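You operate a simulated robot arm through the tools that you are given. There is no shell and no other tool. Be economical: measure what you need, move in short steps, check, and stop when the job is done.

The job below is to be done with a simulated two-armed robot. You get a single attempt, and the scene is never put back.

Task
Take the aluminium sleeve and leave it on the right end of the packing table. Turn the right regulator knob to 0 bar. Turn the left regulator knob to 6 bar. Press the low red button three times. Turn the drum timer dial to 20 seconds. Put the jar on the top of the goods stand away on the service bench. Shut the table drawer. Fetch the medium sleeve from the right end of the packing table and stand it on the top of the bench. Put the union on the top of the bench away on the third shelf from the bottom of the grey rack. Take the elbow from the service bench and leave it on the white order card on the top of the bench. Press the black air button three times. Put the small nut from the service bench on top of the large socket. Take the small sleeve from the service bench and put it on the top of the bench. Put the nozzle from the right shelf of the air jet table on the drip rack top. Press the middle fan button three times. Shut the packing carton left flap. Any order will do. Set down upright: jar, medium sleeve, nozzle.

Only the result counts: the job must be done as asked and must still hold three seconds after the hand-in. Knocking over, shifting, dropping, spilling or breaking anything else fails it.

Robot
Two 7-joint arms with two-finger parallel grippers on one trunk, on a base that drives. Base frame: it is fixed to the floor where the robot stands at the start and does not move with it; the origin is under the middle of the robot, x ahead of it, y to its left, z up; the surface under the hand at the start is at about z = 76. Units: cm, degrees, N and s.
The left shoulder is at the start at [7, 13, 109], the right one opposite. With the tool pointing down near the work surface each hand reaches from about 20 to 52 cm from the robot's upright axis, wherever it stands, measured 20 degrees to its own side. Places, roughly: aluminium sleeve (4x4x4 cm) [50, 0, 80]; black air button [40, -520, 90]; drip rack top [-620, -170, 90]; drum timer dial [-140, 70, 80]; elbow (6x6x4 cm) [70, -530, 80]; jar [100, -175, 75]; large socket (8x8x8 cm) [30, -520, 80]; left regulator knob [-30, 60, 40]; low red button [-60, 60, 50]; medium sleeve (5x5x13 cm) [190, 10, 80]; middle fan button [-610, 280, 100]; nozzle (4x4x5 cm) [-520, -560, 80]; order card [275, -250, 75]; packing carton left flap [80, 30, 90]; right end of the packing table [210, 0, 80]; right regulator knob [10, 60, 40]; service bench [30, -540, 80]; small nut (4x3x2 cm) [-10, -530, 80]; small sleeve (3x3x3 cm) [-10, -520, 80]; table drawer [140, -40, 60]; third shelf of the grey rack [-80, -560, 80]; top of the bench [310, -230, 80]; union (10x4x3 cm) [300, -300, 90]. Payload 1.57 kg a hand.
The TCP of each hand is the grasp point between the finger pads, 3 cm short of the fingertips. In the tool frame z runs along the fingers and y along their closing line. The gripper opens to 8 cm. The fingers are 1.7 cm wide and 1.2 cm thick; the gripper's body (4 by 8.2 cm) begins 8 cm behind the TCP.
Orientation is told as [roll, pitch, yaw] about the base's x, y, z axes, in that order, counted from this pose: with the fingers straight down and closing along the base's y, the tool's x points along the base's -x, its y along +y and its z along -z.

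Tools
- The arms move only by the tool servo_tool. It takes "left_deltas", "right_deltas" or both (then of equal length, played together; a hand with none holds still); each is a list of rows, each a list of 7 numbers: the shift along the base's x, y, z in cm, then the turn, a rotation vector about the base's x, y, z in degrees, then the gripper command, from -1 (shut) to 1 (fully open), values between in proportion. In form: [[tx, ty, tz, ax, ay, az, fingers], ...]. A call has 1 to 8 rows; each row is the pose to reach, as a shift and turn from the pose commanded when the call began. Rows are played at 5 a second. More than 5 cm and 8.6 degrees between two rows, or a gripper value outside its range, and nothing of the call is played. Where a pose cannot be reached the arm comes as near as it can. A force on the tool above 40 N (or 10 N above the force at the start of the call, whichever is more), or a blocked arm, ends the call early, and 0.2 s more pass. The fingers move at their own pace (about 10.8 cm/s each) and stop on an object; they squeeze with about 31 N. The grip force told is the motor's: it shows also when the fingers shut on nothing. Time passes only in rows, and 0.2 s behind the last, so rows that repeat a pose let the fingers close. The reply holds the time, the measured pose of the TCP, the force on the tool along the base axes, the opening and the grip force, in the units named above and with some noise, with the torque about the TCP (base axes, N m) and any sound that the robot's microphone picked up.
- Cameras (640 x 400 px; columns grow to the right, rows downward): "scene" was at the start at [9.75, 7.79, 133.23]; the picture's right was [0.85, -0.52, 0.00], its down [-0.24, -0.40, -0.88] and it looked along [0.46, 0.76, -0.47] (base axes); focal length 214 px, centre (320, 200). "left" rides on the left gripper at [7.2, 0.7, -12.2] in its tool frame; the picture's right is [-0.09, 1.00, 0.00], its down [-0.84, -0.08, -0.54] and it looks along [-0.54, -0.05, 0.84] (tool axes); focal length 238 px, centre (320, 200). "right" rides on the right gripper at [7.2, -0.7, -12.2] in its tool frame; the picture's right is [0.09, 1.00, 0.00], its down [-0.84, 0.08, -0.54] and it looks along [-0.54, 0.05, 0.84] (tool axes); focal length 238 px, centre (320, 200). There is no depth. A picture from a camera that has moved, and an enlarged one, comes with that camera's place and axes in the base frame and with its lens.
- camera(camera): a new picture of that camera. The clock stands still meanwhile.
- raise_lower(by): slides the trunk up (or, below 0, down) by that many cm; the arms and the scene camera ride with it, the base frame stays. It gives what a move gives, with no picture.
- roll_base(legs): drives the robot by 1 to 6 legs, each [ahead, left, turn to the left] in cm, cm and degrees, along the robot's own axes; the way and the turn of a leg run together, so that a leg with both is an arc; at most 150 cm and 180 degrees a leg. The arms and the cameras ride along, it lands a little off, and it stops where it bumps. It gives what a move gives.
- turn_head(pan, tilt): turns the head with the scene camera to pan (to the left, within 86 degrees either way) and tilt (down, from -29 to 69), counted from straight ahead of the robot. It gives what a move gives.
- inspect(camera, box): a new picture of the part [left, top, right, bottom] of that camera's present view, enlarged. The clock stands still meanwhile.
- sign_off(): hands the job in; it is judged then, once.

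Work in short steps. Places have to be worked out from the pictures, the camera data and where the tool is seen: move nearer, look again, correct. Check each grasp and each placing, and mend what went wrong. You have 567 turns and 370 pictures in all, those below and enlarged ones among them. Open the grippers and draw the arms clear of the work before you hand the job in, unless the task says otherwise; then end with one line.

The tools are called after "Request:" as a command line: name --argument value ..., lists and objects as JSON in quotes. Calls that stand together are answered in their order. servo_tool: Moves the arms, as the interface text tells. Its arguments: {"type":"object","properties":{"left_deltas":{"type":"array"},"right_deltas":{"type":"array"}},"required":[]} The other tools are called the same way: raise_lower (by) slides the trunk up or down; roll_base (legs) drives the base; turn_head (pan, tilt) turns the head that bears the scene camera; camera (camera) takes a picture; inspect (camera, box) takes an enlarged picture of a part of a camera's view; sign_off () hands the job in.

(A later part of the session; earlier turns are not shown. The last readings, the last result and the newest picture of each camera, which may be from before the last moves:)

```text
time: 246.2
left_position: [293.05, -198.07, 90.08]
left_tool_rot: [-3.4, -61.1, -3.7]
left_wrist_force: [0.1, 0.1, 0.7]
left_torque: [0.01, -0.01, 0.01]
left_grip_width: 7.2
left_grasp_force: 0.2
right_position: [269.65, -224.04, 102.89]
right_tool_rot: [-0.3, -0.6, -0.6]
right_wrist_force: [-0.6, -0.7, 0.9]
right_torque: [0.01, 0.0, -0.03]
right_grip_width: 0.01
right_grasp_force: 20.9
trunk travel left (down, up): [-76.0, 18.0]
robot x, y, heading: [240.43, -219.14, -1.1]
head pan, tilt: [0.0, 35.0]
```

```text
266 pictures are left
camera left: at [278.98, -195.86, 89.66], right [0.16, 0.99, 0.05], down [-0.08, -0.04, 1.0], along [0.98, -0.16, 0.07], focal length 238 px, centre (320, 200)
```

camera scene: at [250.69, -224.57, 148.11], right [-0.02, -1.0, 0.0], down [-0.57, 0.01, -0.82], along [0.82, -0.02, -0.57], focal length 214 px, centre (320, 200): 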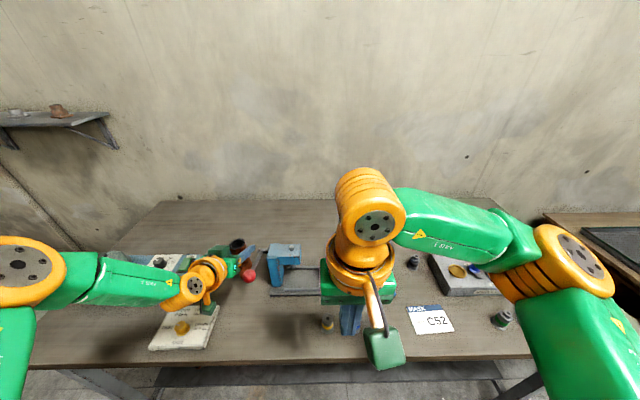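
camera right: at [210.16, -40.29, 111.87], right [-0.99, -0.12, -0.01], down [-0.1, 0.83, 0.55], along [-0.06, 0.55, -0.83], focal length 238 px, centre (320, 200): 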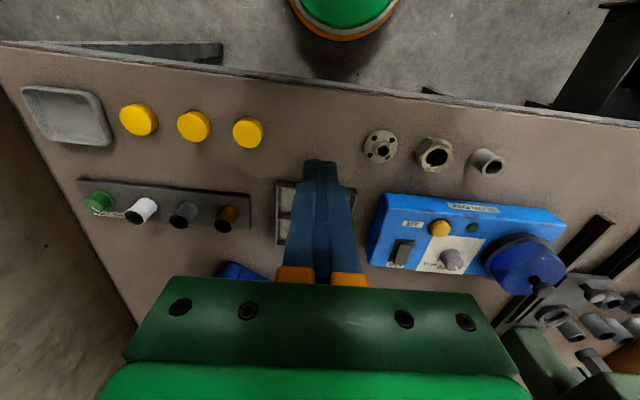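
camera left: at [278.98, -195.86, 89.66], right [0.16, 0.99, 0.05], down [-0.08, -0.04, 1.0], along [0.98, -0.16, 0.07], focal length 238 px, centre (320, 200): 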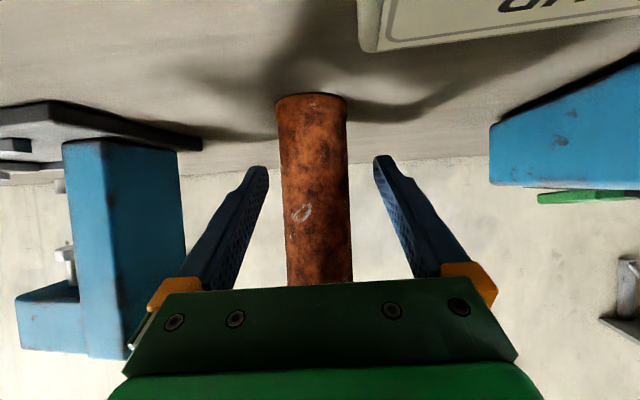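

It stands. I back out 14 cm straight.

Request:
roll_base --legs '[[-14, 0, 0]]'

Request:
raise_lower --by 14

Request:
roll_base --legs '[[-26, 0, 0]]'

Request:
turn_head --pan 0 --tilt 40

Request:
camera --camera "scene"

```text
time: 247.5
left_position: [278.75, -197.91, 89.85]
left_tool_rot: [-3.5, -61.0, -3.7]
left_wrist_force: [-0.2, 0.5, 0.6]
left_torque: [0.02, 0.01, 0.01]
left_grip_width: 7.19
left_grasp_force: 0.1
right_position: [255.3, -223.74, 102.98]
right_tool_rot: [-0.2, -0.6, -0.5]
right_wrist_force: [0.4, -0.2, 0.5]
right_torque: [-0.02, -0.01, 0.01]
right_grip_width: 0.0
right_grasp_force: 21.4
trunk travel left (down, up): [-76.0, 18.0]
robot x, y, heading: [225.99, -218.87, -1.1]
head pan, tilt: [0.0, 35.0]
```

```text
time: 249.2
left_position: [278.49, -197.76, 104.07]
left_tool_rot: [-3.4, -61.1, -3.8]
left_wrist_force: [0.2, 0.1, 1.2]
left_torque: [-0.03, -0.03, 0.0]
left_grip_width: 7.2
left_grasp_force: 0.0
right_position: [255.15, -223.68, 116.9]
right_tool_rot: [-0.3, -0.8, -0.7]
right_wrist_force: [0.3, 0.0, -0.1]
right_torque: [-0.04, -0.02, 0.01]
right_grip_width: 0.0
right_grasp_force: 20.7
trunk travel left (down, up): [-90.0, 4.0]
robot x, y, heading: [225.99, -218.81, -1.4]
head pan, tilt: [0.0, 35.0]
```

```text
time: 251.1
left_position: [252.96, -197.5, 103.94]
left_tool_rot: [-3.5, -61.0, -4.1]
left_wrist_force: [-0.2, -1.1, -0.2]
left_torque: [-0.05, 0.03, 0.0]
left_grip_width: 7.18
left_grasp_force: 0.1
right_position: [229.54, -223.34, 116.95]
right_tool_rot: [-0.3, -0.6, -1.0]
right_wrist_force: [-0.1, 0.0, 0.1]
right_torque: [0.03, 0.04, -0.01]
right_grip_width: 0.0
right_grasp_force: 20.8
trunk travel left (down, up): [-90.0, 4.0]
robot x, y, heading: [199.97, -218.12, -1.7]
head pan, tilt: [0.0, 35.0]
```

```text
time: 251.7
left_position: [252.69, -197.56, 104.05]
left_tool_rot: [-3.4, -61.1, -4.2]
left_wrist_force: [-0.4, -0.5, -0.6]
left_torque: [-0.01, 0.01, 0.02]
left_grip_width: 7.18
left_grasp_force: 0.0
right_position: [229.28, -223.33, 116.89]
right_tool_rot: [-0.3, -0.7, -0.9]
right_wrist_force: [0.0, 0.3, 0.0]
right_torque: [0.01, 0.02, 0.02]
right_grip_width: 0.0
right_grasp_force: 21.1
trunk travel left (down, up): [-90.0, 4.0]
robot x, y, heading: [200.22, -218.57, -1.7]
head pan, tilt: [0.0, 40.0]
```

```text
265 pictures are left
camera scene: at [213.8, -218.65, 148.54], right [-0.03, -1.0, 0.0], down [-0.64, 0.02, -0.77], along [0.77, -0.02, -0.64], focal length 214 px, centre (320, 200)
```

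scene: 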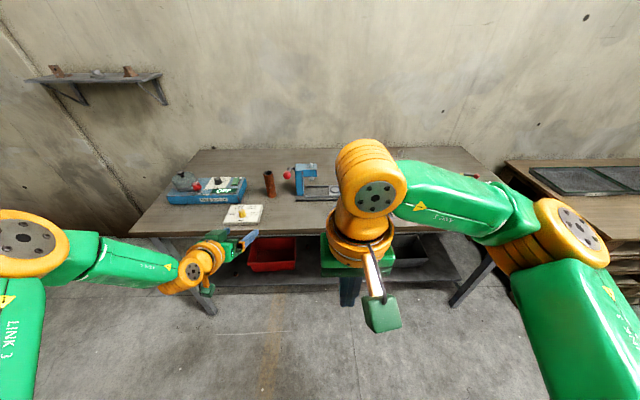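

The medium sleeve stands on the bench. Next the drawer: I drive to face the packing table at x≈140.

Request:
roll_base --legs '[[0, 0, 91.7], [105, 0, 0], [0, 55, 0]]'

Request:
turn_head --pan 0 --tilt 40

Request:
camera --camera "scene"

```text
time: 263.9
left_position: [119.18, -62.6, 104.02]
left_tool_rot: [-3.2, -61.1, 88.8]
left_wrist_force: [-0.2, -0.5, -0.7]
left_torque: [-0.02, -0.02, 0.04]
left_grip_width: 7.2
left_grasp_force: 0.1
right_position: [146.12, -84.6, 116.96]
right_tool_rot: [-0.3, -0.8, 92.1]
right_wrist_force: [0.0, -0.7, 0.5]
right_torque: [0.02, 0.0, 0.02]
right_grip_width: 0.0
right_grasp_force: 21.5
trunk travel left (down, up): [-90.0, 4.0]
robot x, y, heading: [142.23, -113.9, 91.4]
head pan, tilt: [0.0, 40.0]
```

```text
time: 264.5
left_position: [119.12, -62.53, 104.11]
left_tool_rot: [-3.4, -61.2, 88.9]
left_wrist_force: [-0.2, -0.2, 0.4]
left_torque: [0.0, 0.0, 0.03]
left_grip_width: 7.21
left_grasp_force: 0.0
right_position: [146.06, -84.62, 116.9]
right_tool_rot: [-0.2, -0.7, 92.0]
right_wrist_force: [0.4, 0.0, 0.5]
right_torque: [-0.01, 0.04, 0.01]
right_grip_width: 0.0
right_grasp_force: 21.5
trunk travel left (down, up): [-90.0, 4.0]
robot x, y, heading: [142.39, -113.97, 91.5]
head pan, tilt: [0.0, 40.0]
```

```text
264 pictures are left
camera scene: at [142.23, -100.45, 148.55], right [1.0, 0.02, 0.0], down [0.01, -0.64, -0.77], along [-0.02, 0.77, -0.64], focal length 214 px, centre (320, 200)
```

scene: 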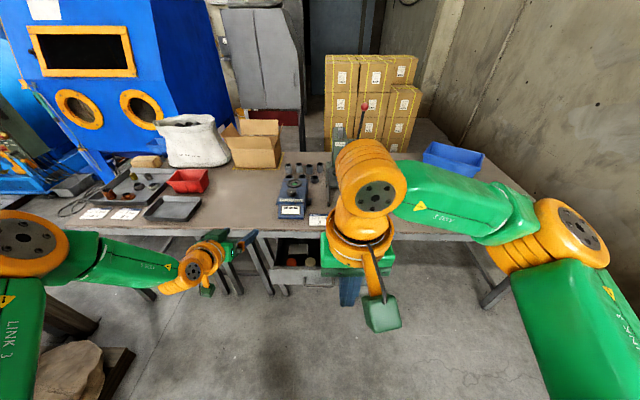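

Drawer front spans x≈121–166 at y≈-53. I tuck the left arm first, then lower the trunk.

Request:
servo_tool --left_deltas '[[-0.5, -3.5, 1, -7.6, 0, 0, 0.8], [-1, -7, 2, -15.2, 0, 0, 0.8], [-1.5, -10.5, 3, -22.8, 0, 0, 0.8], [-2, -14, 4, -30.4, 0, 0, 0.8], [-2.5, -17.5, 5, -38, 0, 0, 0.8], [-3, -21, 6, -45.6, 0, 0, 0.8], [-3.5, -24, 7, -53.2, 0, 0, 0.8], [-4, -27, 8, -61, 0, 0, 0.8]]'

Request:
raise_lower --by -38

Request:
servo_tool --right_deltas '[[1, 2, -1.5, 7, 0, 0, -1], [2, 4, -3, 14, 0, 0, -1], [3, 6, -4.5, 21, 0, 0, -1], [4, 8, -6, 28, 0, 0, -1], [5, 10, -7.5, 35, 0, 0, -1], [6, 12, -10, 40, 0, 0, -1]]'

Request:
camera --camera "scene"

```text
time: 266.3
left_position: [115.08, -89.37, 112.08]
left_tool_rot: [-4.4, 0.0, 89.3]
left_wrist_force: [0.0, -0.1, 0.0]
left_torque: [-0.02, -0.02, -0.01]
left_grip_width: 7.18
left_grasp_force: 0.0
left hand out of reach, approached as far as the arm can: row 5
right_position: [146.05, -84.64, 116.89]
right_tool_rot: [-0.2, -0.6, 92.0]
right_wrist_force: [-1.0, 0.5, 0.3]
right_torque: [0.02, -0.01, 0.01]
right_grip_width: 0.01
right_grasp_force: 21.1
trunk travel left (down, up): [-90.0, 4.0]
robot x, y, heading: [142.18, -114.02, 91.7]
head pan, tilt: [0.0, 40.0]
```

```text
time: 269.9
left_position: [115.0, -89.39, 74.13]
left_tool_rot: [-4.5, -0.2, 89.6]
left_wrist_force: [0.0, 0.3, 0.2]
left_torque: [0.01, 0.02, 0.01]
left_grip_width: 7.22
left_grasp_force: 0.1
right_position: [145.98, -84.76, 78.9]
right_tool_rot: [-0.4, -0.8, 92.0]
right_wrist_force: [0.6, 0.5, -0.2]
right_torque: [0.03, 0.0, 0.04]
right_grip_width: 0.02
right_grasp_force: 21.2
trunk travel left (down, up): [-52.0, 42.0]
robot x, y, heading: [142.27, -113.88, 91.4]
head pan, tilt: [0.0, 40.0]
```

```text
time: 271.3
left_position: [115.15, -89.37, 74.18]
left_tool_rot: [-4.4, -0.2, 89.4]
left_wrist_force: [0.0, 0.2, -0.6]
left_torque: [-0.01, 0.04, 0.01]
left_grip_width: 7.21
left_grasp_force: 0.1
right_position: [151.98, -72.67, 68.68]
right_tool_rot: [-2.1, -40.8, 92.8]
right_wrist_force: [0.0, 0.6, -0.3]
right_torque: [0.01, 0.01, -0.01]
right_grip_width: 0.01
right_grasp_force: 21.2
trunk travel left (down, up): [-52.0, 42.0]
robot x, y, heading: [142.3, -113.98, 91.6]
head pan, tilt: [0.0, 40.0]
```

```text
263 pictures are left
camera scene: at [142.2, -100.42, 110.55], right [1.0, 0.02, 0.0], down [0.02, -0.64, -0.77], along [-0.02, 0.77, -0.64], focal length 214 px, centre (320, 200)
```

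scene: 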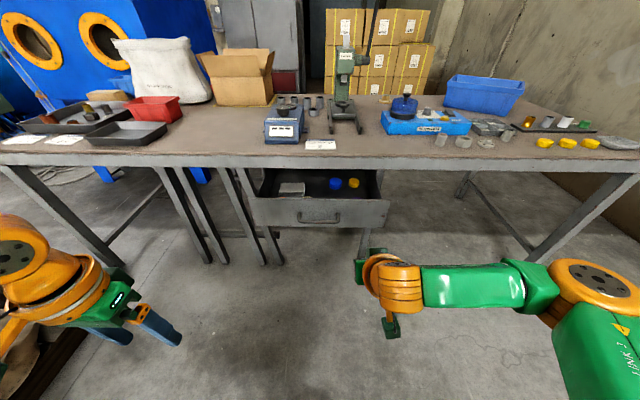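

Very clear. I drive 14 cm ahead, then push the drawer front at x≈152 with the closed fingers.

Request:
roll_base --legs '[[14, 0, 0]]'

Request:
servo_tool --right_deltas '[[0, 3, -0.5, 0, 0, 0, -1], [0, 6, -0.5, 0, 0, 0, -1], [0, 9, -0.5, 0, 0, 0, -1], [0, 12, -0.5, 0, 0, 0, -1], [0, 15, -0.5, 0, 0, 0, -1], [0, 18, -0.5, 0, 0, 0, -1]]'

Request:
camera --camera "scene"

```text
time: 272.6
left_position: [114.59, -75.91, 74.24]
left_tool_rot: [-4.4, -0.1, 89.7]
left_wrist_force: [-0.3, 0.2, 0.1]
left_torque: [0.0, -0.04, 0.01]
left_grip_width: 7.2
left_grasp_force: 0.1
right_position: [151.46, -59.11, 68.67]
right_tool_rot: [-2.2, -40.7, 92.9]
right_wrist_force: [-0.2, -0.4, -0.2]
right_torque: [-0.01, -0.02, 0.01]
right_grip_width: 0.0
right_grasp_force: 21.7
trunk travel left (down, up): [-52.0, 42.0]
robot x, y, heading: [141.85, -100.55, 91.6]
head pan, tilt: [0.0, 40.0]
```

```text
time: 274.1
left_position: [114.44, -75.9, 74.19]
left_tool_rot: [-4.3, -0.1, 89.8]
left_wrist_force: [0.4, -0.2, 0.1]
left_torque: [0.03, 0.0, 0.0]
left_grip_width: 7.2
left_grasp_force: 0.0
right_position: [151.29, -40.91, 68.28]
right_tool_rot: [-2.2, -40.7, 93.2]
right_wrist_force: [0.3, -0.6, 0.0]
right_torque: [-0.04, 0.02, 0.02]
right_grip_width: 0.0
right_grasp_force: 21.4
trunk travel left (down, up): [-52.0, 42.0]
robot x, y, heading: [142.0, -100.53, 91.6]
head pan, tilt: [0.0, 40.0]
```

```text
262 pictures are left
camera scene: at [141.69, -86.79, 110.54], right [1.0, 0.03, 0.0], down [0.02, -0.64, -0.77], along [-0.02, 0.77, -0.64], focal length 214 px, centre (320, 200)
```

scene: 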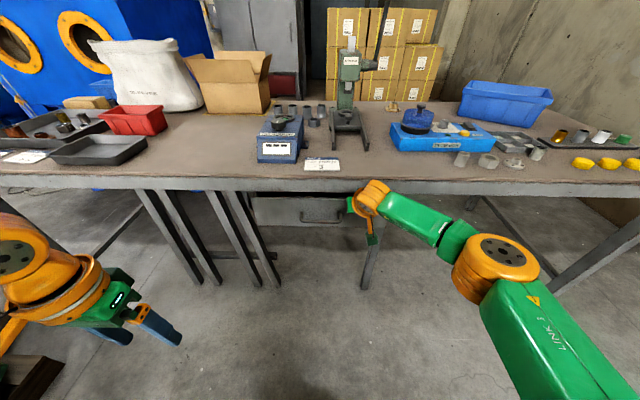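

Drawer is mostly in; I push on until there is resistance.

Request:
servo_tool --right_deltas '[[0, 1.5, 0, 0, 0, 0, -1], [0, 3, 0, 0, 0, 0, -1], [0, 4.5, 0, 0, 0, 0, -1], [0, 6, 0, 0, 0, 0, -1]]'

Request:
inspect --camera "scene" --box '[220, 160, 420, 260]'

```text
time: 275.1
left_position: [114.54, -75.9, 74.23]
left_tool_rot: [-4.4, -0.2, 89.7]
left_wrist_force: [-0.1, 0.3, 0.2]
left_torque: [0.02, 0.0, -0.04]
left_grip_width: 7.18
left_grasp_force: 0.1
right_position: [151.55, -38.15, 68.12]
right_tool_rot: [-2.1, -40.8, 92.9]
right_wrist_force: [-0.3, -0.1, 0.2]
right_torque: [-0.04, -0.04, 0.01]
right_grip_width: 0.0
right_grasp_force: 21.2
right hand out of reach, approached as far as the arm can: row 3, 4
trunk travel left (down, up): [-52.0, 42.0]
robot x, y, heading: [142.24, -100.2, 91.6]
head pan, tilt: [0.0, 40.0]
```

```text
3.20 times, centred on (320, 210) of scene
camera zoom: at [141.73, -86.86, 110.55], right [1.0, 0.03, 0.0], down [0.02, -0.64, -0.77], along [-0.02, 0.77, -0.64], focal length 686 px, centre (320, 168)
```

zoom: 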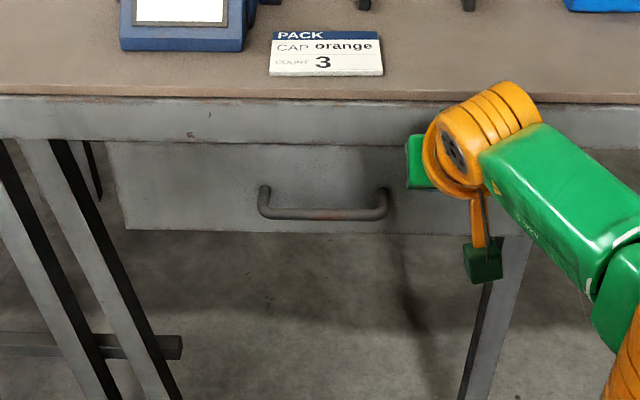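

The front looks close to flush but there was no resistance yet (arm limit). I drive 4 cm ahead and push again.

Request:
roll_base --legs '[[4, 0, 0]]'

Request:
servo_tool --right_deltas '[[0, 1, 0, 0, 0, 0, -1], [0, 2, 0, 0, 0, 0, -1], [0, 3, 0, 0, 0, 0, -1]]'

Request:
inspect --camera "scene" --box '[220, 160, 420, 260]'

```text
time: 275.9
left_position: [114.73, -74.52, 74.29]
left_tool_rot: [-4.3, -0.6, 89.5]
left_wrist_force: [-0.3, 1.1, -0.1]
left_torque: [0.0, 0.02, 0.02]
left_grip_width: 7.22
left_grasp_force: 0.0
right_position: [151.55, -37.17, 68.3]
right_tool_rot: [-2.0, -40.1, 92.7]
right_wrist_force: [-0.7, -18.5, 6.5]
right_torque: [-0.15, 0.07, -0.01]
right_grip_width: 0.0
right_grasp_force: 21.8
trunk travel left (down, up): [-52.0, 42.0]
robot x, y, heading: [141.87, -98.72, 91.5]
head pan, tilt: [0.0, 40.0]
stopped in leg 1: the force on the tool passed its limit at 76 N (the readings are from after the stop); the commanded pose is now the measured one
```

```text
time: 276.7
left_position: [114.63, -74.68, 74.28]
left_tool_rot: [-4.4, -0.6, 89.7]
left_wrist_force: [-0.4, 0.1, -0.3]
left_torque: [-0.01, -0.02, 0.0]
left_grip_width: 7.19
left_grasp_force: 0.1
right_position: [151.58, -37.3, 68.25]
right_tool_rot: [-1.9, -40.2, 92.7]
right_wrist_force: [-2.1, -25.5, 2.1]
right_torque: [-0.42, 0.35, -0.01]
right_grip_width: 0.02
right_grasp_force: 21.4
right hand out of reach, approached as far as the arm can: row 1, 2, 3
trunk travel left (down, up): [-52.0, 42.0]
robot x, y, heading: [141.71, -98.88, 91.4]
head pan, tilt: [0.0, 40.0]
```

```text
3.20 times, centred on (320, 210) of scene
camera zoom: at [141.71, -85.98, 110.64], right [1.0, 0.03, 0.0], down [0.02, -0.64, -0.77], along [-0.02, 0.77, -0.64], focal length 686 px, centre (320, 168)
```

zoom: 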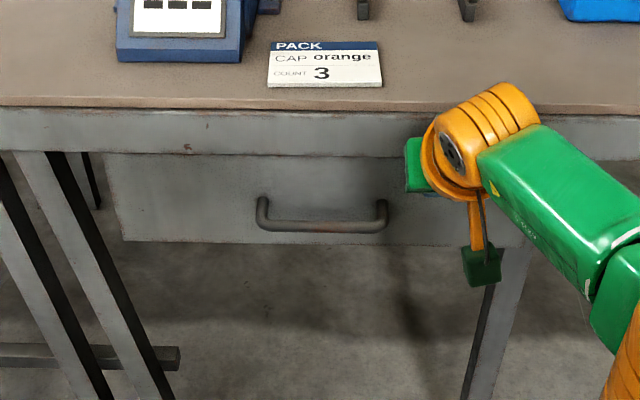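

Resistance met: the drawer is shut. I withdraw the hand, raise the trunk, and move left toward the carton for a look.

Request:
servo_tool --right_deltas '[[0, -4, 0, 0, 0, 0, -1], [0, -8, 0, 0, 0, 0, -1], [0, -12, 1, 0, 0, 0, -1]]'

Request:
raise_lower --by 38

Request:
roll_base --legs '[[10, 45, 0]]'

Request:
turn_head --pan 0 --tilt 30

Request:
camera --camera "scene"

```text
time: 277.5
left_position: [114.64, -74.17, 74.19]
left_tool_rot: [-4.3, -0.2, 89.5]
left_wrist_force: [-0.4, 0.0, 0.4]
left_torque: [0.03, 0.03, -0.02]
left_grip_width: 7.19
left_grasp_force: 0.1
right_position: [151.94, -48.82, 69.04]
right_tool_rot: [-2.1, -40.0, 92.7]
right_wrist_force: [-0.6, -0.2, -0.7]
right_torque: [0.01, 0.01, 0.0]
right_grip_width: 0.01
right_grasp_force: 21.0
trunk travel left (down, up): [-52.0, 42.0]
robot x, y, heading: [142.13, -98.57, 91.6]
head pan, tilt: [0.0, 40.0]
```

```text
time: 281.1
left_position: [114.65, -74.12, 112.19]
left_tool_rot: [-4.5, -0.2, 89.7]
left_wrist_force: [-0.1, 0.7, 0.0]
left_torque: [-0.01, 0.0, 0.03]
left_grip_width: 7.19
left_grasp_force: 0.1
right_position: [151.74, -48.88, 106.87]
right_tool_rot: [-2.0, -39.8, 92.6]
right_wrist_force: [0.2, -0.7, 0.4]
right_torque: [0.0, 0.01, 0.01]
right_grip_width: 0.01
right_grasp_force: 21.3
trunk travel left (down, up): [-90.0, 4.0]
robot x, y, heading: [142.36, -98.84, 91.4]
head pan, tilt: [0.0, 40.0]
```

```text
time: 283.8
left_position: [71.93, -65.09, 112.21]
left_tool_rot: [-4.3, -0.1, 89.3]
left_wrist_force: [0.7, 0.2, 0.5]
left_torque: [0.01, -0.02, -0.01]
left_grip_width: 7.22
left_grasp_force: 0.0
right_position: [109.29, -39.82, 106.93]
right_tool_rot: [-1.8, -39.9, 92.4]
right_wrist_force: [-0.4, -0.3, 0.4]
right_torque: [-0.01, -0.05, -0.03]
right_grip_width: 0.03
right_grasp_force: 20.9
trunk travel left (down, up): [-90.0, 4.0]
robot x, y, heading: [99.42, -89.59, 91.0]
head pan, tilt: [0.0, 40.0]
```

```text
time: 284.5
left_position: [71.82, -64.97, 112.21]
left_tool_rot: [-4.4, -0.3, 89.4]
left_wrist_force: [0.1, 0.4, 0.2]
left_torque: [0.01, 0.02, 0.04]
left_grip_width: 7.18
left_grasp_force: 0.0
right_position: [109.05, -39.89, 106.91]
right_tool_rot: [-2.0, -39.9, 92.5]
right_wrist_force: [0.8, 1.0, -0.8]
right_torque: [-0.05, 0.0, 0.0]
right_grip_width: 0.0
right_grasp_force: 21.7
trunk travel left (down, up): [-90.0, 4.0]
robot x, y, heading: [99.06, -89.6, 91.3]
head pan, tilt: [0.0, 30.0]
```

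```text
259 pictures are left
camera scene: at [98.82, -75.7, 150.08], right [1.0, 0.02, 0.0], down [0.01, -0.5, -0.87], along [-0.02, 0.87, -0.5], focal length 214 px, centre (320, 200)
```

scene: 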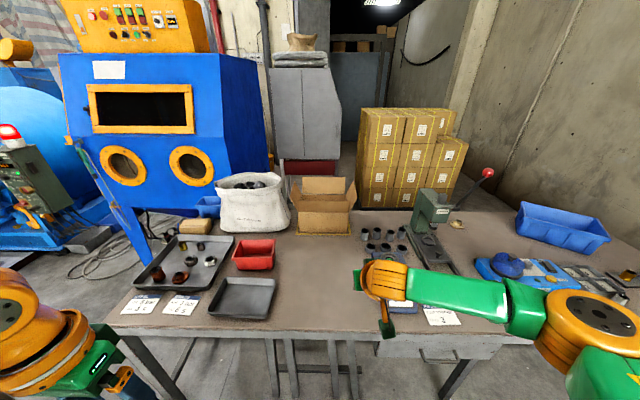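

Request:
inspect --camera "scene" --box '[270, 160, 380, 245]'

```text
4.71 times, centred on (325, 202) of scene
camera zoom: at [98.82, -75.7, 150.08], right [1.0, 0.02, 0.0], down [0.01, -0.5, -0.87], along [-0.02, 0.87, -0.5], focal length 1009 px, centre (296, 188)
```

zoom: 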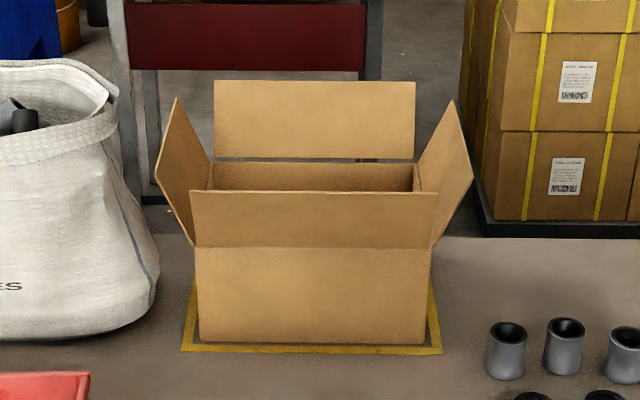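

The left flap hinges at x≈85 (y 17–37, z 89), its top edge leaning out to x≈82. Table legs around x 81–121 keep the base from going under here, so I check the floor on the left between table and sacks.

Request:
turn_head --pan 60 --tilt 50

Request:
camera --camera "scene"

Request:
turn_head --pan 0 --tilt 65

Request:
camera --camera "scene"

```text
time: 285.8
left_position: [71.74, -64.9, 112.18]
left_tool_rot: [-4.4, -0.2, 89.2]
left_wrist_force: [0.1, 0.4, -0.8]
left_torque: [0.03, 0.0, -0.02]
left_grip_width: 7.19
left_grasp_force: 0.2
right_position: [109.17, -39.83, 106.87]
right_tool_rot: [-2.0, -39.9, 92.6]
right_wrist_force: [0.7, -0.2, 0.4]
right_torque: [-0.01, -0.04, 0.01]
right_grip_width: 0.0
right_grasp_force: 21.2
trunk travel left (down, up): [-90.0, 4.0]
robot x, y, heading: [99.16, -89.62, 91.0]
head pan, tilt: [60.0, 50.0]
```

```text
257 pictures are left
camera scene: at [92.24, -81.01, 147.14], right [0.48, 0.88, 0.0], down [0.67, -0.37, -0.64], along [-0.56, 0.31, -0.77], focal length 214 px, centre (320, 200)
```

scene: 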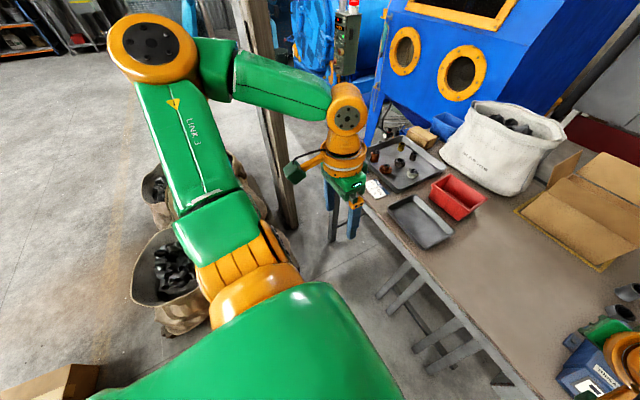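

```text
time: 287.1
left_position: [71.72, -64.99, 112.24]
left_tool_rot: [-4.4, -0.2, 89.4]
left_wrist_force: [0.2, 0.0, -0.9]
left_torque: [0.05, -0.03, -0.02]
left_grip_width: 7.2
left_grasp_force: 0.0
right_position: [109.06, -39.92, 106.82]
right_tool_rot: [-2.0, -39.9, 92.5]
right_wrist_force: [-0.1, 0.1, -0.4]
right_torque: [0.01, 0.01, 0.02]
right_grip_width: 0.01
right_grasp_force: 21.4
trunk travel left (down, up): [-90.0, 4.0]
robot x, y, heading: [99.15, -89.83, 91.1]
head pan, tilt: [0.0, 65.0]
```

```text
256 pictures are left
camera scene: at [98.85, -78.66, 145.32], right [1.0, 0.02, 0.0], down [0.02, -0.91, -0.42], along [-0.01, 0.42, -0.91], focal length 214 px, centre (320, 200)
```

scene: 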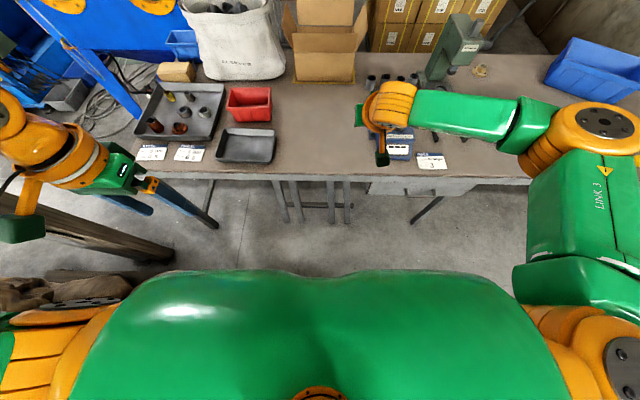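

Direct access is limited, so I measure how far the left arm can stretch with a nearly horizontal tool, in free air above the table edge.

Request:
servo_tool --left_deltas '[[1.5, 3, 0.5, 8, 0, 0, -1], [3, 6, 1, 16, 0, 0, -1], [4.5, 9, 1.5, 24, 0, 0, -1], [6, 12, 2, 32, 0, 0, -1], [7.5, 15, 2.5, 40, 0, 0, -1], [9, 18, 3, 48, 0, 0, -1], [10.5, 21, 3, 56, 0, 0, -1], [12, 24, 3, 64, 0, 0, -1]]'

Request:
servo_tool --left_deltas '[[0, 4, 0, 7, 0, 0, -1], [0, 8, 0, 14, 0, 0, -1], [0, 12, 0, 20, 0, 0, -1], [0, 16, 0, 20, 0, 0, -1], [0, 20, 0, 20, 0, 0, -1], [0, 24, 0, 20, 0, 0, -1]]'

```text
time: 288.9
left_position: [83.81, -40.89, 114.85]
left_tool_rot: [-3.2, -64.2, 88.7]
left_wrist_force: [0.3, 0.1, 0.3]
left_torque: [0.02, 0.02, 0.0]
left_grip_width: 0.01
left_grasp_force: 21.2
right_position: [109.04, -39.59, 106.71]
right_tool_rot: [-2.1, -39.9, 92.4]
right_wrist_force: [-0.2, 0.1, -0.2]
right_torque: [-0.02, -0.03, 0.0]
right_grip_width: 0.0
right_grasp_force: 21.3
trunk travel left (down, up): [-90.0, 4.0]
robot x, y, heading: [99.29, -89.65, 91.1]
head pan, tilt: [0.0, 65.0]
```

```text
time: 290.3
left_position: [79.0, -28.58, 120.17]
left_tool_rot: [2.3, -84.1, 83.2]
left_wrist_force: [1.4, -0.9, 0.3]
left_torque: [0.01, -0.04, 0.0]
left_grip_width: 0.0
left_grasp_force: 21.3
left hand out of reach, approached as far as the arm can: row 2, 3, 4, 5, 6
right_position: [109.04, -39.9, 106.92]
right_tool_rot: [-2.0, -39.9, 92.5]
right_wrist_force: [-0.1, 0.4, 0.3]
right_torque: [0.03, -0.01, 0.03]
right_grip_width: 0.0
right_grasp_force: 21.3
trunk travel left (down, up): [-90.0, 4.0]
robot x, y, heading: [99.32, -89.63, 91.3]
head pan, tilt: [0.0, 65.0]
```

Horizontal reach ends ~54 cm from the shoulder. I test whether pointing the tool inward (yaw −30°) stretches further.

Request:
servo_tool --left_deltas '[[4, 0, 0, 0, 0, -7, -1], [8, 0, 0, 0, 0, -14, -1], [12, 1, -1, 0, 0, -21, -1], [16, 2, -2, 0, 0, -28, -1], [18, 5, -3, 0, 0, -30, -1], [20, 9, -4, 0, 0, -30, -1], [22, 13, -5, 0, 0, -30, -1], [24, 17, -6, 0, 0, -30, -1]]'

Request:
turn_head --pan 20 --tilt 45

Request:
camera --camera "scene"

```text
time: 292.1
left_position: [91.09, -31.99, 122.35]
left_tool_rot: [2.5, -84.1, 53.1]
left_wrist_force: [-0.4, -0.4, 0.6]
left_torque: [0.01, -0.01, 0.02]
left_grip_width: 0.01
left_grasp_force: 21.7
left hand out of reach, approached as far as the arm can: row 1, 2, 3, 4, 5, 6, 7, 8
right_position: [109.05, -39.76, 106.96]
right_tool_rot: [-1.9, -40.0, 92.5]
right_wrist_force: [-0.4, -0.3, -0.2]
right_torque: [-0.01, -0.02, -0.01]
right_grip_width: 0.0
right_grasp_force: 21.8
trunk travel left (down, up): [-90.0, 4.0]
robot x, y, heading: [99.04, -89.73, 91.2]
head pan, tilt: [0.0, 65.0]
```

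```text
time: 293.0
left_position: [91.18, -31.99, 122.32]
left_tool_rot: [2.5, -84.0, 53.1]
left_wrist_force: [0.4, 0.0, -0.6]
left_torque: [-0.02, -0.01, 0.02]
left_grip_width: 0.0
left_grasp_force: 21.8
right_position: [109.07, -39.78, 106.92]
right_tool_rot: [-1.9, -40.0, 92.5]
right_wrist_force: [0.3, 0.2, -0.1]
right_torque: [0.01, 0.0, 0.02]
right_grip_width: 0.0
right_grasp_force: 21.6
trunk travel left (down, up): [-90.0, 4.0]
robot x, y, heading: [98.89, -89.84, 91.5]
head pan, tilt: [20.0, 45.0]
```

```text
255 pictures are left
camera scene: at [96.05, -77.15, 147.82], right [0.93, 0.36, 0.0], down [0.26, -0.66, -0.71], along [-0.25, 0.66, -0.71], focal length 214 px, centre (320, 200)
```

scene: 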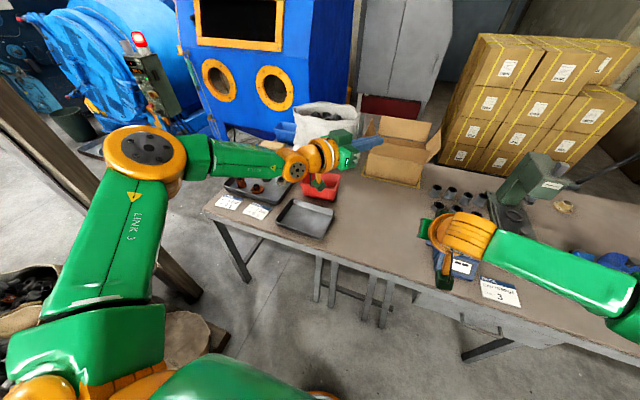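

The elbow stays bent to the left-forward side; the arm should stretch further toward its own left side. I turn the base right 50° and test reaching toward +y.

Request:
roll_base --legs '[[5, 0, 0], [0, 0, -50]]'

Request:
servo_tool --left_deltas '[[-4.5, 1, 0, 0, 0, 8, -1], [-9, 2, 0, 0, 0, 16, -1], [-13.5, 3, 0, 0, 0, 24, -1], [-18, 4, 0, 0, 0, 32, -1], [-22, 6, 0, 0, 0, 40, -1], [-26, 8, 0, 0, 0, 48, -1], [-30, 10, 0, 0, 0, 56, -1], [-34, 12, -1, 0, 0, 64, -1]]'

```text
time: 296.1
left_position: [137.97, -41.27, 122.37]
left_tool_rot: [2.4, -84.1, 3.6]
left_wrist_force: [0.5, 0.1, -0.6]
left_torque: [-0.04, 0.03, -0.02]
left_grip_width: 0.0
left_grasp_force: 21.4
right_position: [143.44, -59.93, 106.95]
right_tool_rot: [-2.0, -40.0, 42.7]
right_wrist_force: [0.8, -0.1, -1.2]
right_torque: [-0.03, -0.01, 0.02]
right_grip_width: 0.0
right_grasp_force: 20.9
trunk travel left (down, up): [-90.0, 4.0]
robot x, y, heading: [99.06, -84.59, 41.2]
head pan, tilt: [20.0, 45.0]
```

```text
time: 297.9
left_position: [103.83, -28.75, 121.51]
left_tool_rot: [2.4, -84.2, 67.4]
left_wrist_force: [-0.7, 0.9, -0.4]
left_torque: [-0.01, -0.02, 0.01]
left_grip_width: 0.0
left_grasp_force: 21.6
right_position: [143.52, -59.92, 106.87]
right_tool_rot: [-2.0, -39.9, 42.7]
right_wrist_force: [-0.2, 0.0, -0.3]
right_torque: [-0.02, 0.02, 0.0]
right_grip_width: 0.0
right_grasp_force: 21.9
trunk travel left (down, up): [-90.0, 4.0]
robot x, y, heading: [98.88, -84.64, 41.5]
head pan, tilt: [20.0, 45.0]
```

Works so far. I continue to stretch toward +y with yaw ~90.

Request:
servo_tool --left_deltas '[[-2.5, 3, 0, 0, 0, 8, -1], [-5, 6, 0, 0, 0, 16, -1], [-7.5, 9, 0, 0, 0, 22, -1], [-10, 12, -1, 0, 0, 22, -1], [-12, 16, -2, 0, 0, 22, -1], [-14, 20, -3, 0, 0, 22, -1], [-16, 24, -4, 0, 0, 22, -1], [-17, 28, -5, 0, 0, 22, -1]]'

Request:
camera --camera "scene"

```text
time: 299.7
left_position: [87.67, -3.91, 116.93]
left_tool_rot: [3.4, -84.3, 88.5]
left_wrist_force: [-0.6, 0.1, 0.0]
left_torque: [-0.01, -0.01, -0.02]
left_grip_width: 0.0
left_grasp_force: 21.7
left hand out of reach, approached as far as the arm can: row 8
right_position: [143.61, -59.9, 106.96]
right_tool_rot: [-2.1, -39.8, 42.7]
right_wrist_force: [-0.4, -0.2, -0.4]
right_torque: [0.0, 0.0, -0.04]
right_grip_width: 0.0
right_grasp_force: 21.1
trunk travel left (down, up): [-90.0, 4.0]
robot x, y, heading: [99.18, -84.21, 41.6]
head pan, tilt: [20.0, 45.0]
```

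```text
254 pictures are left
camera scene: at [106.66, -74.13, 147.82], right [0.88, -0.48, 0.0], down [-0.34, -0.62, -0.71], along [0.34, 0.62, -0.71], focal length 214 px, centre (320, 200)
```

scene: 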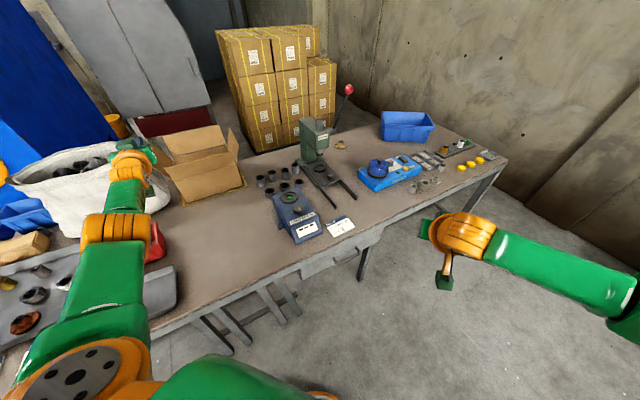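

The arm stretches to 81 cm on its own left side. So with heading 0 beside the table it can reach the flap. I retract the hand, turn to heading 0 and move alongside the table.

Request:
servo_tool --left_deltas '[[2, -4, 1, 0, 0, -3, -1], [4, -8, 2, 0, 0, -6, -1], [6, -12, 3, 0, 0, -10, -1], [8.5, -16, 4, 0, 0, -15, -1], [12, -19, 5, 0, 0, -20, -1], [16, -22, 5, 0, 0, -21, -1]]'

Request:
roll_base --legs '[[0, 0, -41.6], [-17, 20, 0]]'

Request:
turn_head --pan 80 --tilt 40

Request:
camera --camera "scene"

```text
time: 301.1
left_position: [103.76, -26.55, 121.9]
left_tool_rot: [3.3, -84.2, 67.5]
left_wrist_force: [0.4, -0.4, 0.0]
left_torque: [0.02, 0.0, 0.02]
left_grip_width: 0.0
left_grasp_force: 21.4
right_position: [143.66, -60.06, 106.77]
right_tool_rot: [-1.9, -39.8, 42.5]
right_wrist_force: [0.1, -0.2, -0.2]
right_torque: [0.0, 0.03, 0.02]
right_grip_width: 0.0
right_grasp_force: 21.3
trunk travel left (down, up): [-90.0, 4.0]
robot x, y, heading: [99.25, -84.89, 41.5]
head pan, tilt: [20.0, 45.0]
```

```text
time: 304.9
left_position: [124.84, -24.38, 122.01]
left_tool_rot: [3.8, -84.1, 25.2]
left_wrist_force: [0.7, -0.7, -0.5]
left_torque: [0.0, 0.01, -0.01]
left_grip_width: 0.02
left_grasp_force: 21.2
right_position: [132.11, -75.92, 106.74]
right_tool_rot: [-1.9, -39.8, 0.8]
right_wrist_force: [0.1, -0.3, -0.4]
right_torque: [0.01, -0.01, 0.01]
right_grip_width: 0.0
right_grasp_force: 21.2
trunk travel left (down, up): [-90.0, 4.0]
robot x, y, heading: [82.05, -64.45, -0.3]
head pan, tilt: [20.0, 45.0]
```

```text
time: 306.2
left_position: [124.67, -24.08, 122.05]
left_tool_rot: [2.7, -84.1, 26.3]
left_wrist_force: [0.3, 0.4, 0.2]
left_torque: [0.03, -0.01, -0.03]
left_grip_width: 0.0
left_grasp_force: 20.9
right_position: [132.05, -75.76, 106.85]
right_tool_rot: [-2.0, -39.8, 0.9]
right_wrist_force: [0.8, -0.8, 0.1]
right_torque: [0.03, 0.0, -0.02]
right_grip_width: 0.0
right_grasp_force: 21.3
trunk travel left (down, up): [-90.0, 4.0]
robot x, y, heading: [82.34, -64.62, -0.6]
head pan, tilt: [80.0, 40.0]
```

```text
253 pictures are left
camera scene: at [89.01, -56.1, 148.55], right [0.98, -0.18, 0.0], down [-0.12, -0.63, -0.77], along [0.14, 0.75, -0.64], focal length 214 px, centre (320, 200)
```

scene: 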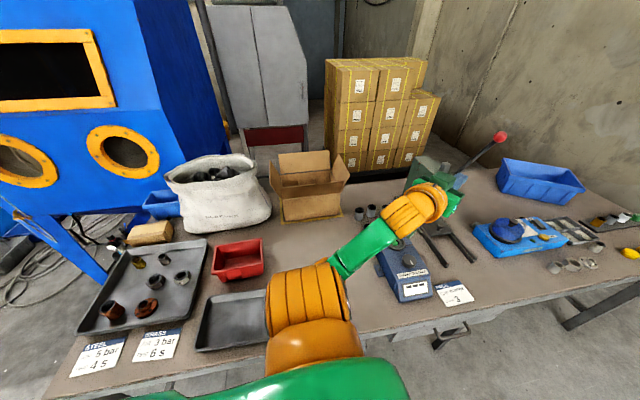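

Good view of carton and arm. I swing the left hand around to point +y at x≈88.

Request:
servo_tool --left_deltas '[[-4.6, 1.5, 0, 0, 0, 8, -1], [-9.2, 3, 0, 0, 0, 16, -1], [-13.8, 4.5, 0, 0, 0, 24, -1], [-18.4, 6, 0, 0, 0, 32, -1], [-23, 7.5, 0, 0, 0, 40, -1], [-27.6, 9, 0, 0, 0, 48, -1], [-32.2, 10.5, 0, 0, 0, 56, -1], [-36.8, 12, 0, 0, 0, 63, -1]]'

Request:
servo_tool --left_deltas '[[-2, 2, -1, -7, 0, 0, -1], [-4, 4, -2, -14, 0, 0, -1], [-6, 6, -3, -21, 0, 0, -1], [-8, 8, -5, -28, 0, 0, -1]]'

Request:
camera --camera "left"

Request:
camera --camera "scene"

```text
time: 308.0
left_position: [87.2, -8.16, 121.9]
left_tool_rot: [2.1, -84.1, 90.0]
left_wrist_force: [-0.7, 0.0, 0.3]
left_torque: [-0.01, -0.04, -0.05]
left_grip_width: 0.0
left_grasp_force: 21.3
left hand out of reach, approached as far as the arm can: row 2, 3, 4, 5, 6, 7, 8
right_position: [131.79, -75.79, 106.95]
right_tool_rot: [-1.9, -40.1, 1.0]
right_wrist_force: [0.0, 0.1, -0.7]
right_torque: [0.0, -0.02, -0.01]
right_grip_width: 0.02
right_grasp_force: 20.9
trunk travel left (down, up): [-90.0, 4.0]
robot x, y, heading: [82.27, -64.31, -0.4]
head pan, tilt: [80.0, 40.0]
```

```text
time: 309.0
left_position: [79.34, 0.01, 116.65]
left_tool_rot: [2.1, -56.0, 89.9]
left_wrist_force: [-0.5, 0.1, -0.2]
left_torque: [0.0, 0.01, 0.01]
left_grip_width: 0.01
left_grasp_force: 21.2
right_position: [131.99, -75.55, 106.91]
right_tool_rot: [-2.1, -39.9, 0.9]
right_wrist_force: [-0.7, -0.6, -0.5]
right_torque: [0.0, -0.01, -0.01]
right_grip_width: 0.0
right_grasp_force: 21.3
trunk travel left (down, up): [-90.0, 4.0]
robot x, y, heading: [82.48, -64.41, -0.4]
head pan, tilt: [80.0, 40.0]
```

```text
252 pictures are left
camera left: at [79.05, -14.15, 117.52], right [-0.99, 0.02, 0.1], down [0.1, 0.02, 1.0], along [0.02, 1.0, -0.02], focal length 238 px, centre (320, 200)
```

left: 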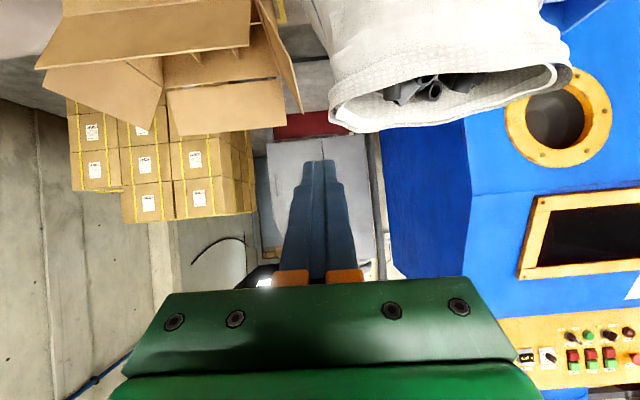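

```text
251 pictures are left
camera scene: at [88.93, -55.93, 148.55], right [0.98, -0.18, 0.0], down [-0.12, -0.63, -0.77], along [0.14, 0.75, -0.64], focal length 214 px, centre (320, 200)
```

scene: 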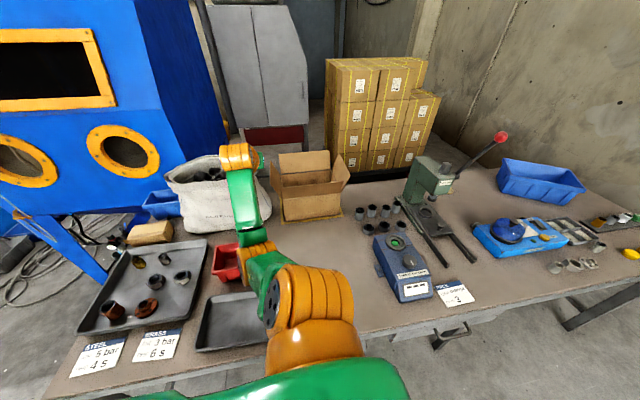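

The gap between bag and flap is visible (x≈77–82). I move the base 4 cm closer to the table and extend the hand over the gap.

Request:
roll_base --legs '[[0, 4, 0]]'

Request:
servo_tool --left_deltas '[[0, 4, -1.5, 0, 0, 0, -1], [0, 8, -3, 0, 0, 0, -1], [0, 12, -5, 0, 0, 0, -1], [0, 15, -7, 0, 0, 0, -1]]'

Request:
camera --camera "left"

```text
time: 309.9
left_position: [79.34, 3.02, 117.03]
left_tool_rot: [2.2, -56.6, 89.9]
left_wrist_force: [0.0, -1.1, 1.2]
left_torque: [0.01, 0.01, 0.03]
left_grip_width: 0.03
left_grasp_force: 21.1
right_position: [131.99, -72.41, 106.71]
right_tool_rot: [-1.5, -40.0, 0.6]
right_wrist_force: [0.9, -0.5, 0.0]
right_torque: [0.03, 0.01, 0.05]
right_grip_width: 0.01
right_grasp_force: 21.4
trunk travel left (down, up): [-90.0, 4.0]
robot x, y, heading: [82.84, -60.43, -0.6]
head pan, tilt: [80.0, 40.0]
```

```text
time: 310.9
left_position: [79.52, 16.44, 111.31]
left_tool_rot: [2.1, -56.3, 89.8]
left_wrist_force: [-0.1, 0.5, 0.2]
left_torque: [0.01, -0.01, -0.04]
left_grip_width: 0.0
left_grasp_force: 21.0
left hand out of reach, approached as far as the arm can: row 4
right_position: [132.05, -71.61, 106.96]
right_tool_rot: [-2.1, -39.9, 0.9]
right_wrist_force: [-0.3, -0.6, 0.3]
right_torque: [0.02, 0.0, 0.0]
right_grip_width: 0.0
right_grasp_force: 22.0
trunk travel left (down, up): [-90.0, 4.0]
robot x, y, heading: [82.45, -60.26, -0.6]
head pan, tilt: [80.0, 40.0]
```

```text
250 pictures are left
camera left: at [79.18, 2.25, 112.25], right [-1.0, 0.02, 0.1], down [0.1, 0.02, 1.0], along [0.02, 1.0, -0.02], focal length 238 px, centre (320, 200)
```

left: 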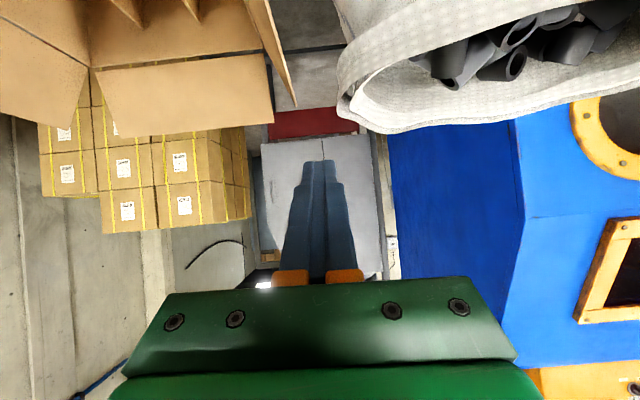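

Reach is good to y≈16.5 here. I move 2 cm closer and lower the trunk 12 cm so the tip enters the gap, watching force.

Request:
roll_base --legs '[[0, 2.2, 0]]'

Request:
raise_lower --by -8

Request:
camera --camera "left"

Request:
camera --camera "scene"

```text
time: 311.7
left_position: [79.35, 18.09, 111.71]
left_tool_rot: [2.0, -56.4, 90.0]
left_wrist_force: [-0.7, 0.8, 0.2]
left_torque: [-0.02, 0.03, -0.03]
left_grip_width: 0.0
left_grasp_force: 21.4
right_position: [132.11, -69.95, 106.82]
right_tool_rot: [-1.7, -40.0, 0.7]
right_wrist_force: [-0.4, -0.9, 0.2]
right_torque: [0.01, 0.0, 0.02]
right_grip_width: 0.0
right_grasp_force: 21.0
trunk travel left (down, up): [-90.0, 4.0]
robot x, y, heading: [82.33, -58.27, -0.4]
head pan, tilt: [80.0, 40.0]
```

```text
time: 312.9
left_position: [79.29, 18.37, 103.38]
left_tool_rot: [2.1, -56.2, 90.0]
left_wrist_force: [0.1, -0.1, -0.1]
left_torque: [0.01, 0.0, 0.03]
left_grip_width: 0.0
left_grasp_force: 21.6
right_position: [132.11, -69.54, 98.97]
right_tool_rot: [-2.1, -39.9, 1.0]
right_wrist_force: [-0.4, 0.0, -0.2]
right_torque: [-0.03, 0.0, 0.01]
right_grip_width: 0.0
right_grasp_force: 20.8
trunk travel left (down, up): [-82.0, 12.0]
robot x, y, heading: [81.97, -58.21, -0.5]
head pan, tilt: [80.0, 40.0]
```

```text
249 pictures are left
camera left: at [79.14, 4.3, 104.28], right [-0.99, 0.02, 0.1], down [0.1, 0.02, 1.0], along [0.02, 1.0, -0.02], focal length 238 px, centre (320, 200)
```

left: 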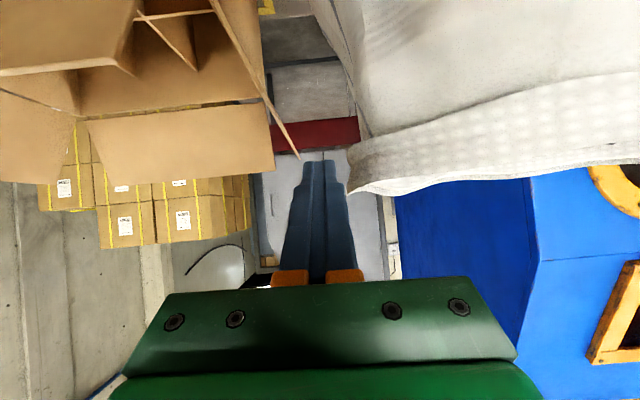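

```text
248 pictures are left
camera scene: at [89.0, -49.86, 140.55], right [0.98, -0.18, 0.0], down [-0.12, -0.63, -0.77], along [0.14, 0.75, -0.64], focal length 214 px, centre (320, 200)
```

scene: 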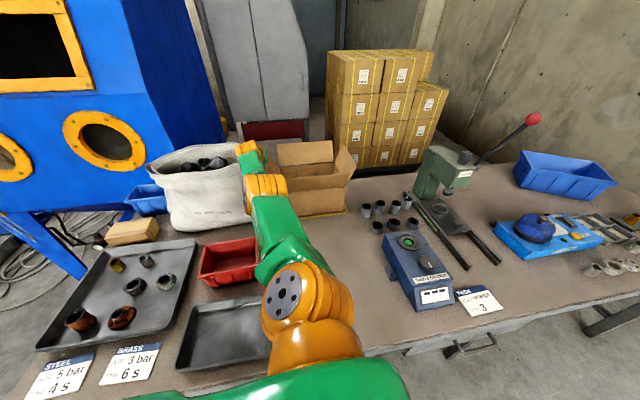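

The closed fingers are centred in the gap between flap edge (x≈82) and bag (x≈77.5). Lower 5 cm more, then push toward +x.

Request:
raise_lower --by -5

Request:
servo_tool --left_deltas '[[1.5, 0, 0, 0, 0, 0, -1], [3, 0, 0, 0, 0, 0, -1], [4.5, 0, 0.3, 0, 0, 0, -1], [6, 0, 0.5, 0, 0, 0, -1]]'

Request:
camera --camera "left"

Request:
inspect --camera "scene" --box '[220, 110, 380, 240]'

```text
time: 313.8
left_position: [79.32, 18.55, 98.33]
left_tool_rot: [2.1, -56.3, 89.9]
left_wrist_force: [-0.3, 0.5, 0.0]
left_torque: [0.01, -0.03, -0.02]
left_grip_width: 0.0
left_grasp_force: 20.9
right_position: [131.94, -69.53, 93.89]
right_tool_rot: [-2.1, -39.9, 0.8]
right_wrist_force: [-0.9, 0.7, -1.3]
right_torque: [-0.05, 0.01, 0.01]
right_grip_width: 0.0
right_grasp_force: 21.5
trunk travel left (down, up): [-77.0, 17.0]
robot x, y, heading: [82.45, -58.14, -0.4]
head pan, tilt: [80.0, 40.0]
```

```text
time: 314.8
left_position: [85.46, 19.06, 99.2]
left_tool_rot: [2.1, -56.3, 89.9]
left_wrist_force: [0.3, -1.4, 5.0]
left_torque: [-0.07, -0.08, 0.01]
left_grip_width: 0.01
left_grasp_force: 21.4
left hand out of reach, approached as far as the arm can: row 2, 3, 4
right_position: [132.02, -69.75, 93.78]
right_tool_rot: [-1.9, -39.8, 0.7]
right_wrist_force: [-0.7, -0.5, -0.5]
right_torque: [-0.06, 0.01, 0.01]
right_grip_width: 0.0
right_grasp_force: 21.6
trunk travel left (down, up): [-77.0, 17.0]
robot x, y, heading: [82.48, -58.03, -0.4]
head pan, tilt: [80.0, 40.0]
```

```text
247 pictures are left
camera left: at [85.17, 4.88, 99.97], right [-1.0, 0.02, 0.1], down [0.1, 0.02, 1.0], along [0.02, 1.0, -0.02], focal length 238 px, centre (320, 200)
```

left: 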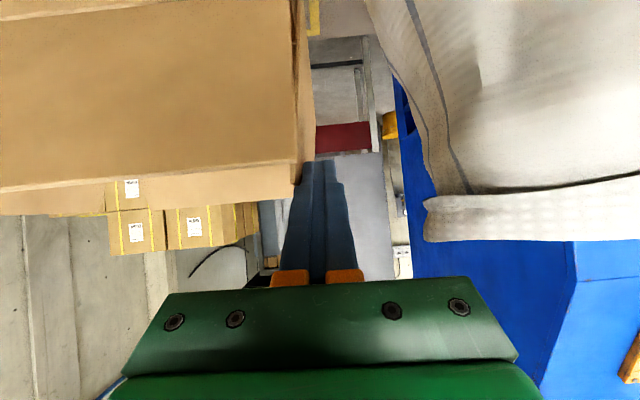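

```text
3.08 times, centred on (300, 175) of scene
camera zoom: at [89.09, -50.16, 135.56], right [0.98, -0.18, 0.0], down [-0.12, -0.63, -0.77], along [0.14, 0.75, -0.64], focal length 660 px, centre (382, 277)
```

zoom: 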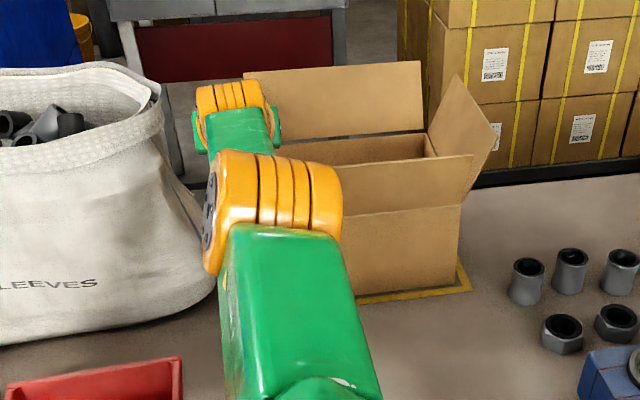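

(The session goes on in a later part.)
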